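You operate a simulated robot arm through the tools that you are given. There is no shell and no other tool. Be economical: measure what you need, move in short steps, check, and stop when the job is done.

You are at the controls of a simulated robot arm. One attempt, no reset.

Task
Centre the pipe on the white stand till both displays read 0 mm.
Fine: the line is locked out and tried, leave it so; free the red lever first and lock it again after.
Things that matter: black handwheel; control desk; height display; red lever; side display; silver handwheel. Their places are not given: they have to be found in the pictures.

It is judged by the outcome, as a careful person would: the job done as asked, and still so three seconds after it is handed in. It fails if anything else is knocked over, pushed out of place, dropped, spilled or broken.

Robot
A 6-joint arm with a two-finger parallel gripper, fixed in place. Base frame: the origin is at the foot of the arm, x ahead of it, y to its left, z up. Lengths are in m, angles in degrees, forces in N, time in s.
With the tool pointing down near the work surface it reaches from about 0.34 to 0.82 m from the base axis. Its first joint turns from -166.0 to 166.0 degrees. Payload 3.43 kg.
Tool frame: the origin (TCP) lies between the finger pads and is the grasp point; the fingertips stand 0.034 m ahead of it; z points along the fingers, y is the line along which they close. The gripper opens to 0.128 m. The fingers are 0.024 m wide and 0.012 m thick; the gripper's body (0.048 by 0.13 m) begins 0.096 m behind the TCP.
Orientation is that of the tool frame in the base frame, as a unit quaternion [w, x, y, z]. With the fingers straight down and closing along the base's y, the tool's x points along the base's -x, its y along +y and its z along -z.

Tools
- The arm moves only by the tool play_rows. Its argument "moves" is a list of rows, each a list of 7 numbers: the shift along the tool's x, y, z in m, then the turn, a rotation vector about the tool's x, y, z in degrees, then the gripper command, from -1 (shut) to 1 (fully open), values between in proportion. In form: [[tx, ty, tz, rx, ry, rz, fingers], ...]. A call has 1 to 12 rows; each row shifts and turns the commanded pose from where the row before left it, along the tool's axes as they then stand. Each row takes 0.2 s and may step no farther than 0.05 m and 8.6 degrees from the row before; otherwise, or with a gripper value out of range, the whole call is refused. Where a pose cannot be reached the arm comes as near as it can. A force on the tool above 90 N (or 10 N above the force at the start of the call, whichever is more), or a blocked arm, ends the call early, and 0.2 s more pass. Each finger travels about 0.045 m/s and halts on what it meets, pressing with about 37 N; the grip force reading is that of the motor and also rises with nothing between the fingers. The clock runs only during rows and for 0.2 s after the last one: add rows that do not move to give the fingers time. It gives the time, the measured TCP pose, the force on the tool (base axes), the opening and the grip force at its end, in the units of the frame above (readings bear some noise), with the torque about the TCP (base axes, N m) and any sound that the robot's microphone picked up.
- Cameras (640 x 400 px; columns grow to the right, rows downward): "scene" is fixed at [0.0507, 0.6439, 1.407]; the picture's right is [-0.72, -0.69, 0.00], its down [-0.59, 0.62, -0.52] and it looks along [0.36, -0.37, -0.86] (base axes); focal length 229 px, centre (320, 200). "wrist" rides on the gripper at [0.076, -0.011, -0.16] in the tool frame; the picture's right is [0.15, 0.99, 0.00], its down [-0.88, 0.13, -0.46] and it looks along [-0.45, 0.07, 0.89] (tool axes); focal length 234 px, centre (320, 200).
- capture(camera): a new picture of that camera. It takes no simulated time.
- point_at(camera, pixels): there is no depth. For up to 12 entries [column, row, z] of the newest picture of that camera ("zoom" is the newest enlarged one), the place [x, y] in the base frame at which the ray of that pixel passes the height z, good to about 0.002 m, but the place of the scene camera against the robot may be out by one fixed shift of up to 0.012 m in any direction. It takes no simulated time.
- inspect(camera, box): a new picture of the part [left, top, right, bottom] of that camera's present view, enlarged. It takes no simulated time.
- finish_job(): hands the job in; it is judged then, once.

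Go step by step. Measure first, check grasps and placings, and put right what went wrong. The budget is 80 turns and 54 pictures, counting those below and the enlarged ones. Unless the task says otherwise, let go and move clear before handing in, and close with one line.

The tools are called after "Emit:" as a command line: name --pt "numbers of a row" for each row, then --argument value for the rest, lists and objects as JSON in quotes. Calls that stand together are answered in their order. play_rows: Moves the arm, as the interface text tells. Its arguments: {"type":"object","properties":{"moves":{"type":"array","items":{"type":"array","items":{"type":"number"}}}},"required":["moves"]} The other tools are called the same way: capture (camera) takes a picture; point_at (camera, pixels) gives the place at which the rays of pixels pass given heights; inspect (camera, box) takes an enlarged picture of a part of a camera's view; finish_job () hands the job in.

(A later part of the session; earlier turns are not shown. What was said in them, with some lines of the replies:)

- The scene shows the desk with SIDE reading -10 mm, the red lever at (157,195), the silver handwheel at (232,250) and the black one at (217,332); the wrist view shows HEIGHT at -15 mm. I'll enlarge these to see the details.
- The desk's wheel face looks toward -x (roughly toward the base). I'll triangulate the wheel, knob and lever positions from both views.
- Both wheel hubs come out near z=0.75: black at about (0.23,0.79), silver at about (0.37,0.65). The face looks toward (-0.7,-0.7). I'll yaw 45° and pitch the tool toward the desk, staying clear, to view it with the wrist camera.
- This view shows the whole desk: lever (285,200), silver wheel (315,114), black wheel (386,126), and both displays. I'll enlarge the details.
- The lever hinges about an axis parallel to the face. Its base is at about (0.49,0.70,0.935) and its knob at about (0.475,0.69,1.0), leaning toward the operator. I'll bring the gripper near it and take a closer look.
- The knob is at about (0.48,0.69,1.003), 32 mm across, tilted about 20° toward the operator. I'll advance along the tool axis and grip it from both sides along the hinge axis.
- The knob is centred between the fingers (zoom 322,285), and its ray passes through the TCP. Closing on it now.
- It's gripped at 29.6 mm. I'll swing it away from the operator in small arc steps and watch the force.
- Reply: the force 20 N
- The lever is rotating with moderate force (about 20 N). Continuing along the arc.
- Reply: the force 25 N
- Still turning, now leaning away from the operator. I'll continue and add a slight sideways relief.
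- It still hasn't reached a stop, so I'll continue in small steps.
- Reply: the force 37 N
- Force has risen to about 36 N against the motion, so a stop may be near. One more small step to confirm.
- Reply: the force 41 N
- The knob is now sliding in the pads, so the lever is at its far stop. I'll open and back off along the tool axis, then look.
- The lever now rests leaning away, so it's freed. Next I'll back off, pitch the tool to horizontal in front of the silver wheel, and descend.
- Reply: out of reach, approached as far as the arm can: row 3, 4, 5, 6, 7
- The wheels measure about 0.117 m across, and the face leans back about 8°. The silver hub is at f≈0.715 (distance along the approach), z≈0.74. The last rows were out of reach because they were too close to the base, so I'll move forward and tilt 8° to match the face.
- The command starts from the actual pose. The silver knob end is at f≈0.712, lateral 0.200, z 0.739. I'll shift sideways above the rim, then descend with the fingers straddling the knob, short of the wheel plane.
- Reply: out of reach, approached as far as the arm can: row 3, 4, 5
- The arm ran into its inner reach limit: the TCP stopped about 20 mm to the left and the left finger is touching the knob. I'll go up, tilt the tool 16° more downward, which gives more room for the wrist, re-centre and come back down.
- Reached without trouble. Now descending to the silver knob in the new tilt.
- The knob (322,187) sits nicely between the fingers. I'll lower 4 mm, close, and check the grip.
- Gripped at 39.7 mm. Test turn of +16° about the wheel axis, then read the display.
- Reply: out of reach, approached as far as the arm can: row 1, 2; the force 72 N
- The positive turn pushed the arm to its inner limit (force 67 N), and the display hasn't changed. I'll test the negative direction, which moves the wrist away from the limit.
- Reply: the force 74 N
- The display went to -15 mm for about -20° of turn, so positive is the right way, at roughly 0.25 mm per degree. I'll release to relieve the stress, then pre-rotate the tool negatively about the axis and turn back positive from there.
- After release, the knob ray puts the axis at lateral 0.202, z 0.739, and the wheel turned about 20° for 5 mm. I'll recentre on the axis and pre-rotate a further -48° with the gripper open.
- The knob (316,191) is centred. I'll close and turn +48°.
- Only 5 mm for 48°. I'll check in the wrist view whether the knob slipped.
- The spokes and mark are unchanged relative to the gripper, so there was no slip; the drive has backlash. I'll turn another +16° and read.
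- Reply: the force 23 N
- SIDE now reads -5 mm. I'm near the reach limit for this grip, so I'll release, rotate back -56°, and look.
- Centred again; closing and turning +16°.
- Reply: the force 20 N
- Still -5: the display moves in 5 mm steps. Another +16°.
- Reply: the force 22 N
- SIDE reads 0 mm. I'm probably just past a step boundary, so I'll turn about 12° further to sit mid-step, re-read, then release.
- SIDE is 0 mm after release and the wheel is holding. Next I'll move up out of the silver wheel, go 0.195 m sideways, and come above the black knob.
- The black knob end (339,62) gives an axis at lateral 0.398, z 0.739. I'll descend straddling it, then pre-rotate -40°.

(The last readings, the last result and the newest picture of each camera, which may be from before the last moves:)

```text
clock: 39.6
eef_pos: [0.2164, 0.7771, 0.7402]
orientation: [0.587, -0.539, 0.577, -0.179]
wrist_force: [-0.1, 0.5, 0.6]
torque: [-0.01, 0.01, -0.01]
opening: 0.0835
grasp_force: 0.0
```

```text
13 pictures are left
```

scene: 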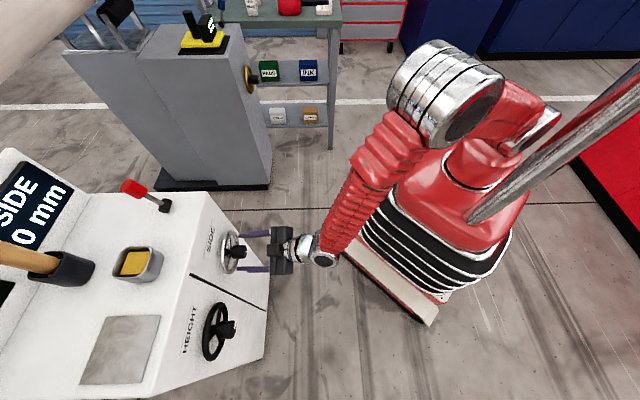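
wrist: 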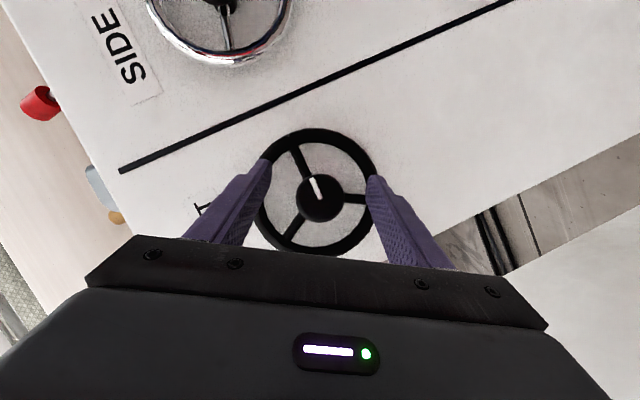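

Centred at (319,192). I'll close and turn +40°, then read HEIGHT.

Emit:
play_rows --pt "0 0 0 0 0 0 -1" --pt "0 0 0 0 0 0 -1" --pt "0 0 0 0 0 0 -1" --pt "0 0 0 0 0 0 -1" --pt "0 0 0 -2.9 0 7.46 -1" --pt "0 0 0 -2.9 0 7.46 -1" --pt "0 0 0 -2.9 0 7.46 -1" --pt "0 0 0 -2.9 0 7.46 -1" --pt "0 0 0 -2.9 0 7.46 -1" --pt "0 0 0 0 0 0 -1"

Emit:
inspect --camera "scene" --box '[0, 130, 280, 400]'

```text
clock: 41.8
eef_pos: [0.2136, 0.7787, 0.7388]
orientation: [0.54, -0.397, 0.736, 0.092]
wrist_force: [-28.4, 18.6, -19.4]
torque: [0.37, -0.51, 0.01]
opening: 0.039
grasp_force: 45.2
```

```text
1.48 times, centred on (140, 265) of scene
```

zoom: 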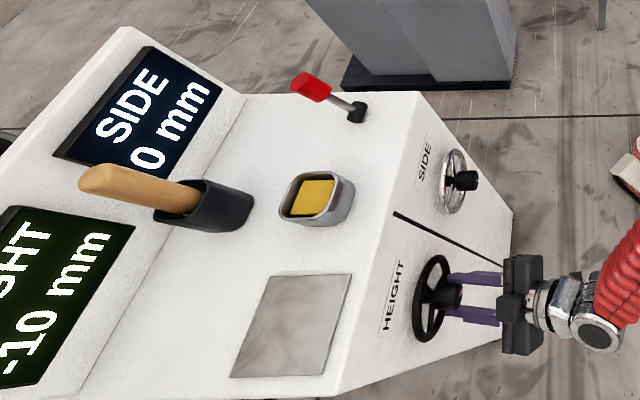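

HEIGHT is at -10, so positive is right here too. Continuing +40° with a small lateral relief.

Emit:
play_rows --pt "0.001 0.003 0 -2.9 0 7.46 -1" --pt "0 0 0 -2.9 0 7.46 -1" --pt "0 0 0 -2.9 0 7.46 -1" --pt "0 0 0 -2.9 0 7.46 -1" --pt "0 0 0 -2.9 0 7.46 -1" --pt "0 0 0 0 0 0 -1"

Emit:
inspect --camera "scene" --box '[0, 130, 280, 400]'

```text
clock: 43.0
eef_pos: [0.2193, 0.7871, 0.7361]
orientation: [0.446, -0.215, 0.814, 0.304]
wrist_force: [-18.7, -70.1, 37.8]
torque: [1.29, -1.28, 2.67]
opening: 0.0409
grasp_force: 45.1
out of reach, approached as far as the arm can: row 5
stopped in row 5: the force on the tool passed its limit at 213 N (the readings are from after the stop); the commanded pose is now the measured one
```

```text
1.48 times, centred on (140, 265) of scene
```

zoom: 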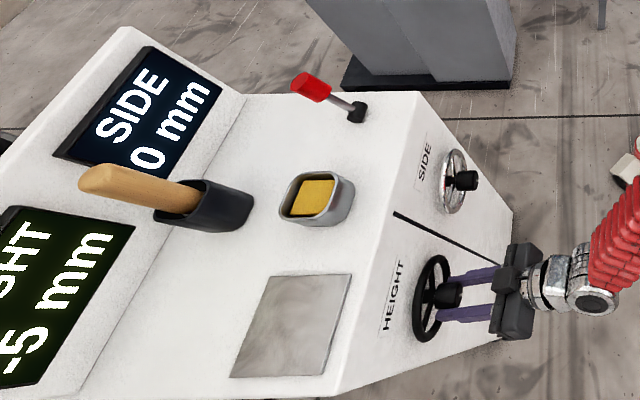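

HEIGHT now reads -5, but the last row hit the reach limit and spiked the force. I'll release and inspect.

Emit:
play_rows --pt "0 0 0 0 0 0 0.3" --pt "0 0 0 0 0 0 0.3" --pt "0 0 0 0 0 0 0.3" --pt "0 0 0 0 0 0 0.3"

Emit:
capture --camera "wrist"

```text
clock: 44.0
eef_pos: [0.2202, 0.7844, 0.7321]
orientation: [0.442, -0.215, 0.817, 0.301]
wrist_force: [-4.9, -58.4, -3.4]
torque: [0.44, -0.11, 0.08]
opening: 0.0597
grasp_force: 0.1
```

```text
10 pictures are left
```

wrist: 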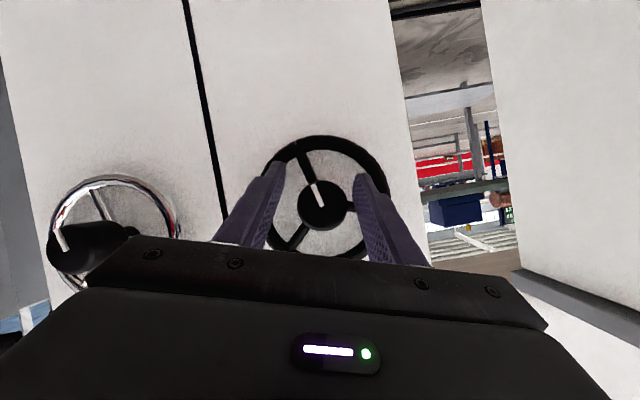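

The fingers are blocked at 60 mm with the tips pressing into the wheel plane. Backing off 12 mm along the tool axis.

Emit:
play_rows --pt "0 0 -0.006 0 0 0 0.0" --pt "0 0 -0.008 0 0 0 0.1" --pt "0 0 0 0 0 0 0.3" --pt "0 0 0 0 0 0 0.3"

```text
clock: 45.0
eef_pos: [0.212, 0.7793, 0.7409]
orientation: [0.446, -0.215, 0.815, 0.302]
wrist_force: [0.2, 0.5, -0.5]
torque: [0.01, 0.01, -0.04]
opening: 0.0832
grasp_force: 0.2
```

Free again: opening is 83 mm and force is zero. I'll rotate the open gripper back -80° about the axis.

Emit:
play_rows --pt "0 -0.001 0 2.98 -0.4 -7.42 0.3" --pt "0 0 0 2.98 -0.4 -7.42 0.3" --pt "0 0 0 2.98 -0.4 -7.42 0.3" --pt "0 0 0 2.98 -0.4 -7.42 0.3" --pt "0 0 0 2.98 -0.4 -7.42 0.3" --pt "0 0 0 2.98 -0.4 -7.42 0.3" --pt "0 0 0 2.98 -0.4 -7.42 0.3" --pt "0 0 0 2.98 -0.4 -7.42 0.3" --pt "0 0 0 2.98 -0.4 -7.42 0.3" --pt "0 0 0 2.98 -0.4 -7.42 0.3" --pt "0 0 0 0 0 0 0.3"

Emit:
capture --camera "wrist"

```text
clock: 47.4
eef_pos: [0.211, 0.7786, 0.74]
orientation: [0.599, -0.534, 0.554, -0.22]
wrist_force: [0.4, 0.4, -0.3]
torque: [-0.01, -0.01, -0.02]
opening: 0.0832
grasp_force: 0.0
```

```text
9 pictures are left
```

wrist: 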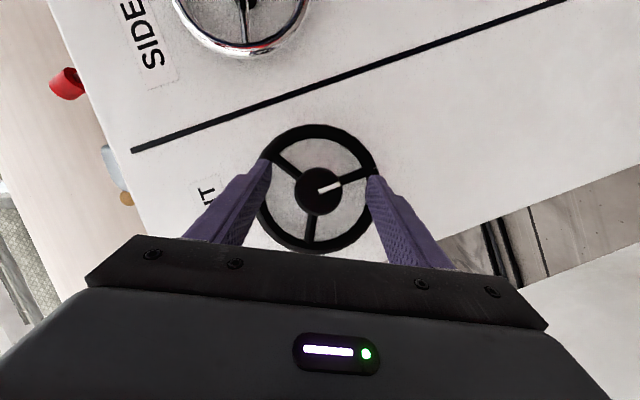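

The mark shows the wheel has turned about 90° in total; about 45° more is needed. I'll close and turn +40°.

Emit:
play_rows --pt "0 0 0 0 0 0 -1" --pt "0 0 0 0 0 0 -1" --pt "0 0 0 0 0 0 -1" --pt "0 0 0 0 0 0 -1" --pt "0 0 0 -2.98 0.4 7.42 -1" --pt "0 0 0 -2.98 0.4 7.42 -1" --pt "0 0 0 -2.98 0.4 7.42 -1" --pt "0 0 0 -2.98 0.4 7.42 -1" --pt "0 0 0 -2.98 0.4 7.42 -1" --pt "0 0 0 0 0 0 -1"

Emit:
inspect --camera "scene" --box '[0, 130, 280, 400]'

```text
clock: 49.6
eef_pos: [0.2109, 0.7793, 0.742]
orientation: [0.556, -0.397, 0.729, 0.047]
wrist_force: [1.1, -2.1, 16.9]
torque: [-0.36, 0.36, 0.9]
opening: 0.0405
grasp_force: 45.0
```

```text
1.48 times, centred on (140, 265) of scene
```

zoom: 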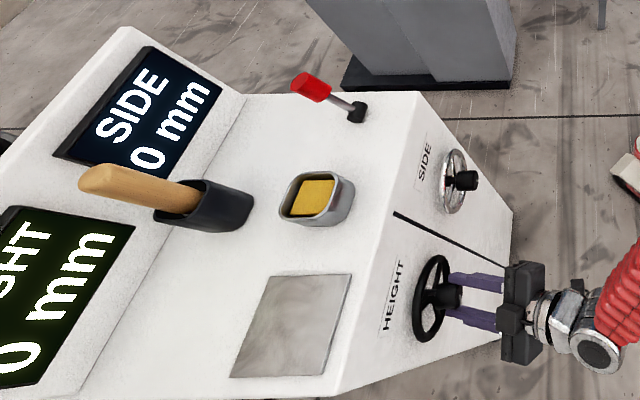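

Both displays read 0 mm. I'll release, exit upward in the same plane as the grip, and unroll the tool.

Emit:
play_rows --pt "0 0 0 0 0 0 0.3" --pt "0 0 0 0 0 0 0.3" --pt "0 0 0 0 0 0 0.3" --pt "-0.0318 0 -0.0147 0 0 0 0.3" --pt "-0.0318 0 -0.0147 0 0 0 0.3" --pt "-0.0318 0 -0.0147 0 0 0 0.3" --pt "-0.0318 0 -0.0147 0 0 0 0.3" --pt "0 0 0 -2.73 0.37 6.8 0.3" --pt "0 0 0 -2.73 0.37 6.8 0.3" --pt "0 0 0 -2.73 0.37 6.8 0.3" --pt "0 0 0 0 0 0 0.3"

```text
clock: 52.0
eef_pos: [0.1741, 0.8167, 0.8696]
orientation: [0.501, -0.302, 0.788, 0.192]
wrist_force: [0.3, 0.5, -0.5]
torque: [-0.01, 0.02, 0.0]
opening: 0.0831
grasp_force: 0.0
```

Now I'll level the tool to the earlier lever orientation (50° down, no roll), raise it, then cross above the desk to the lever.

Emit:
play_rows --pt "0 0 0 -2.76 0 -1.29 0.3" --pt "0 0 0 0 8.33 0 0.3" --pt "0 0 0 0 8.33 0 0.3" --pt "0 0 0 0 8.33 0 0.3" --pt "-0.0267 0 -0.0318 0 0 0 0.3" --pt "-0.0267 0 -0.0318 0 0 0 0.3" --pt "-0.0267 0 -0.0318 0 0 0 0.3" --pt "-0.0267 0 -0.0318 0 0 0 0.3" --pt "-0.0267 0 -0.0318 0 0 0 0.3"

Emit:
play_rows --pt "-0.0132 -0.0432 0.0111 0 0 0 0.3" --pt "-0.0132 -0.0432 0.0111 0 0 0 0.3" --pt "-0.0132 -0.0432 0.0111 0 0 0 0.3" --pt "-0.0132 -0.0432 0.0111 0 0 0 0.3" --pt "-0.0132 -0.0432 0.0111 0 0 0 0.3" --pt "-0.0132 -0.0432 0.0111 0 0 0 0.3" --pt "-0.0132 -0.0432 0.0111 0 0 0 0.3" --pt "0 0 0 0 0 0 0.3"

Emit:
capture --camera "wrist"

```text
clock: 54.0
eef_pos: [0.1739, 0.8147, 1.0753]
orientation: [0.316, -0.359, 0.869, 0.129]
wrist_force: [-0.7, -0.6, -1.0]
torque: [0.02, 0.02, 0.0]
opening: 0.0833
grasp_force: 0.1
```

```text
clock: 55.8
eef_pos: [0.4734, 0.6849, 1.0768]
orientation: [0.316, -0.36, 0.869, 0.129]
wrist_force: [-0.7, 0.1, 0.0]
torque: [0.0, -0.02, -0.02]
opening: 0.083
grasp_force: 0.0
```

```text
7 pictures are left
```

wrist: 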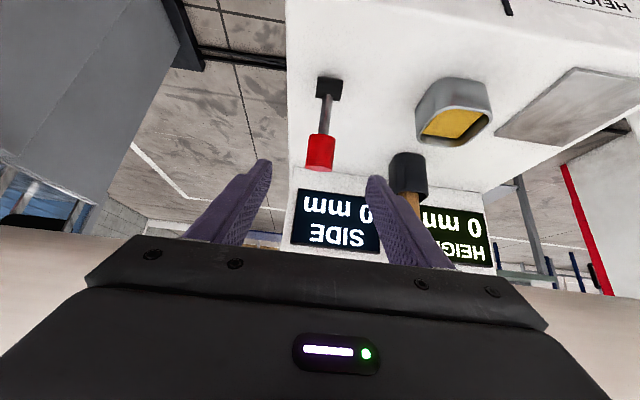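

Both displays read 0 mm. The lever knob at (320,153) is centred, so I'll advance 0.12 m and grip.

Emit:
play_rows --pt "-0.0007 0.0005 0.0402 0 0 0 0.3" --pt "-0.0007 0.0005 0.0402 0 0 0 0.3" --pt "-0.0007 0.0005 0.0402 0 0 0 0.3" --pt "0 0 0 0 0 0 0.3" --pt "0 0 0 0 0 0 -1" --pt "0 0 0 0 0 0 -1" --pt "0 0 0 0 0 0 -1" --pt "0 0 0 0 0 0 -1"

Emit:
inspect --camera "wrist" --box '[220, 80, 420, 240]'

```text
clock: 57.6
eef_pos: [0.5294, 0.7414, 0.9864]
orientation: [0.316, -0.358, 0.869, 0.129]
wrist_force: [4.8, -6.9, 0.3]
torque: [0.21, 0.13, 0.15]
opening: 0.0295
grasp_force: 31.8
```

```text
2.50 times, centred on (320, 160) of wrist
```

zoom: 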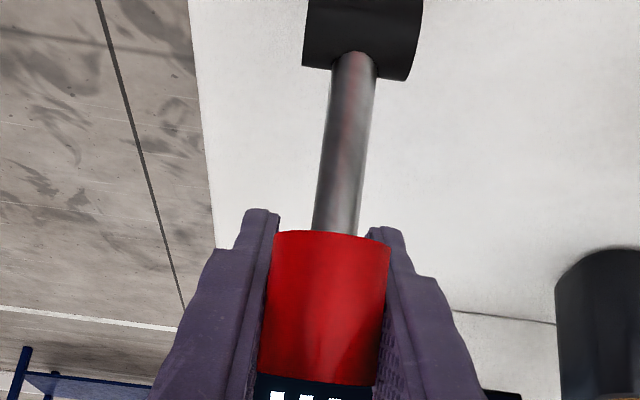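

Gripped at 29.5 mm. I'll pull it back along the reverse of the recorded arc.

Emit:
play_rows --pt "0.0003 0 -0.0094 0 0 0 -1" --pt "0.0003 0 -0.0094 0 0 0 -1" --pt "0.0046 0 -0.0078 0 0 0 -1" --pt "0.0046 0 -0.0078 0 0 0 -1" --pt "0.0065 0 -0.0055 0 0 0 -1" --pt "0.0065 0 -0.0055 0 0 0 -1" --pt "0.0065 0 -0.0055 0 0 0 -1"

```text
clock: 59.2
eef_pos: [0.4927, 0.7041, 1.0084]
orientation: [0.318, -0.358, 0.868, 0.129]
wrist_force: [29.9, -5.4, -12.1]
torque: [1.03, -0.79, 0.41]
opening: 0.0297
grasp_force: 45.3
```

The lever is following with about 30 N. Continuing to and slightly past its original position.

Emit:
play_rows --pt "0.0072 -0.001 -0.0035 0 0 0 -1" --pt "0.0072 -0.001 -0.0035 0 0 0 -1" --pt "0.005 0 -0.0022 0 0 0 -1" --pt "0.005 0 -0.002 0 0 0 -1"

Emit:
inspect --camera "wrist" --box '[220, 80, 420, 240]'

```text
clock: 60.2
eef_pos: [0.4745, 0.6857, 1.0047]
orientation: [0.317, -0.359, 0.868, 0.131]
wrist_force: [32.7, 14.1, 14.6]
torque: [0.05, 0.12, 0.05]
opening: 0.0295
grasp_force: 45.2
```

```text
2.50 times, centred on (320, 160) of wrist
```

zoom: 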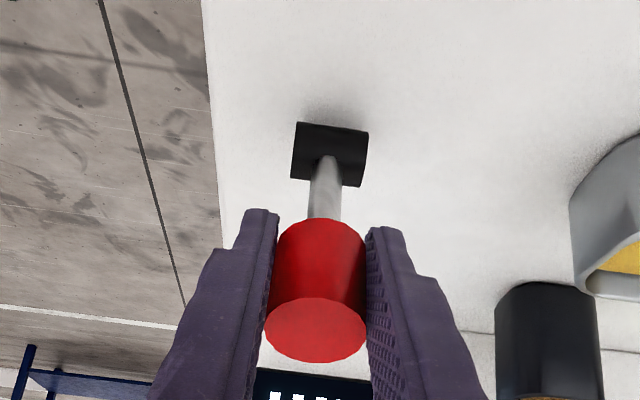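

Torque has dropped to zero while force is up, the same stop signature as before, and the lever looks like its original position. I'll release, back off and verify.

Emit:
play_rows --pt "0 0 0 0 0 0 0.3" --pt "0 0 0 0 0 0 0.3" --pt "0 0 0 0 0 0 0.3" --pt "0 0 -0.04 0 0 0 0.3" --pt "0 0 -0.04 0 0 0 0.3" --pt "0 0 -0.04 0 0 0 0.3" --pt "0.03 0 -0.03 0 0 0 0.3" --pt "0.03 0 -0.03 0 0 0 0.3" --pt "0.03 0 -0.03 0 0 0 0.3" --pt "0.03 0 -0.03 0 0 0 0.3"

Emit:
inspect --camera "scene" --box '[0, 140, 280, 400]'

Emit:
inspect --camera "scene" --box '[110, 160, 210, 230]'

Emit:
capture --camera "wrist"

```text
clock: 62.4
eef_pos: [0.297, 0.5101, 1.1083]
orientation: [0.316, -0.36, 0.868, 0.129]
wrist_force: [1.0, -0.3, -0.5]
torque: [0.03, -0.02, 0.03]
opening: 0.0832
grasp_force: 0.0
```

```text
1.54 times, centred on (140, 270) of scene
```

zoom: 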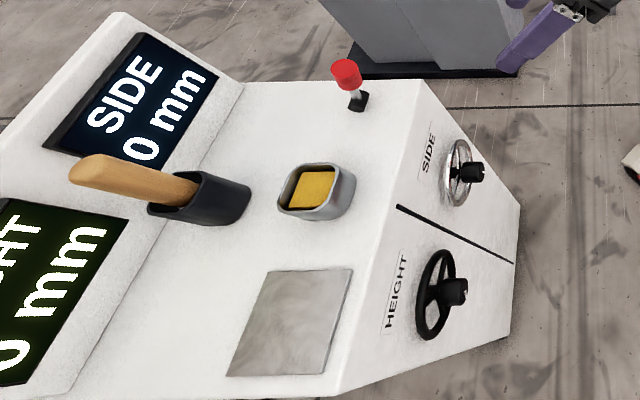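

```text
5.71 times, centred on (160, 195) of scene
```

zoom: 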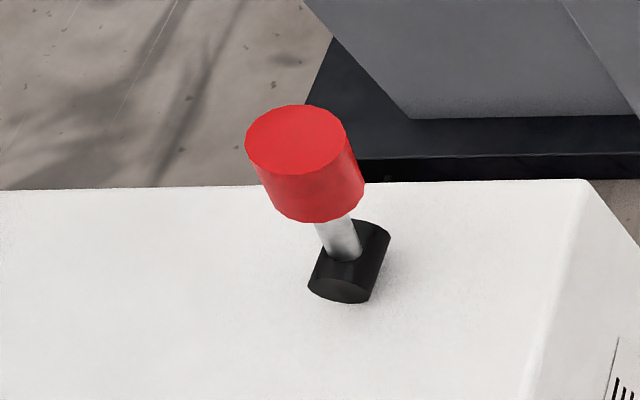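

```text
2 pictures are left
```

wrist: 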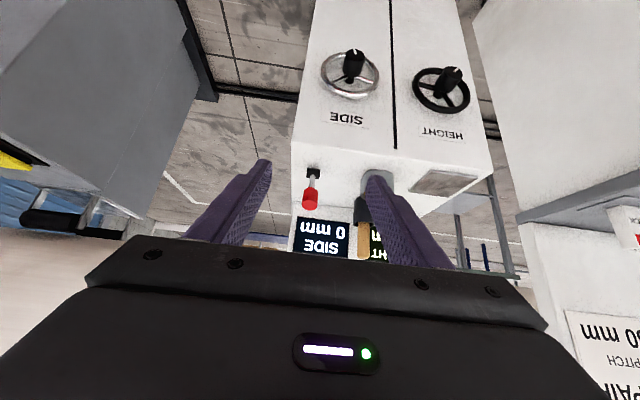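

The lever looks identical to the start picture (zoom 305,165), both displays read 0 mm, and the arm is clear, so I'm handing in.

Emit:
finish_job

```text
The job is handed in.
```

The pipe is centred: both displays read 0 mm. The red lever is back in its starting (locked) position, the arm is clear, and nothing on the desk looked moved or damaged in the last pictures, although one turn of the black handwheel hit the reach limit and spiked to 213 N.
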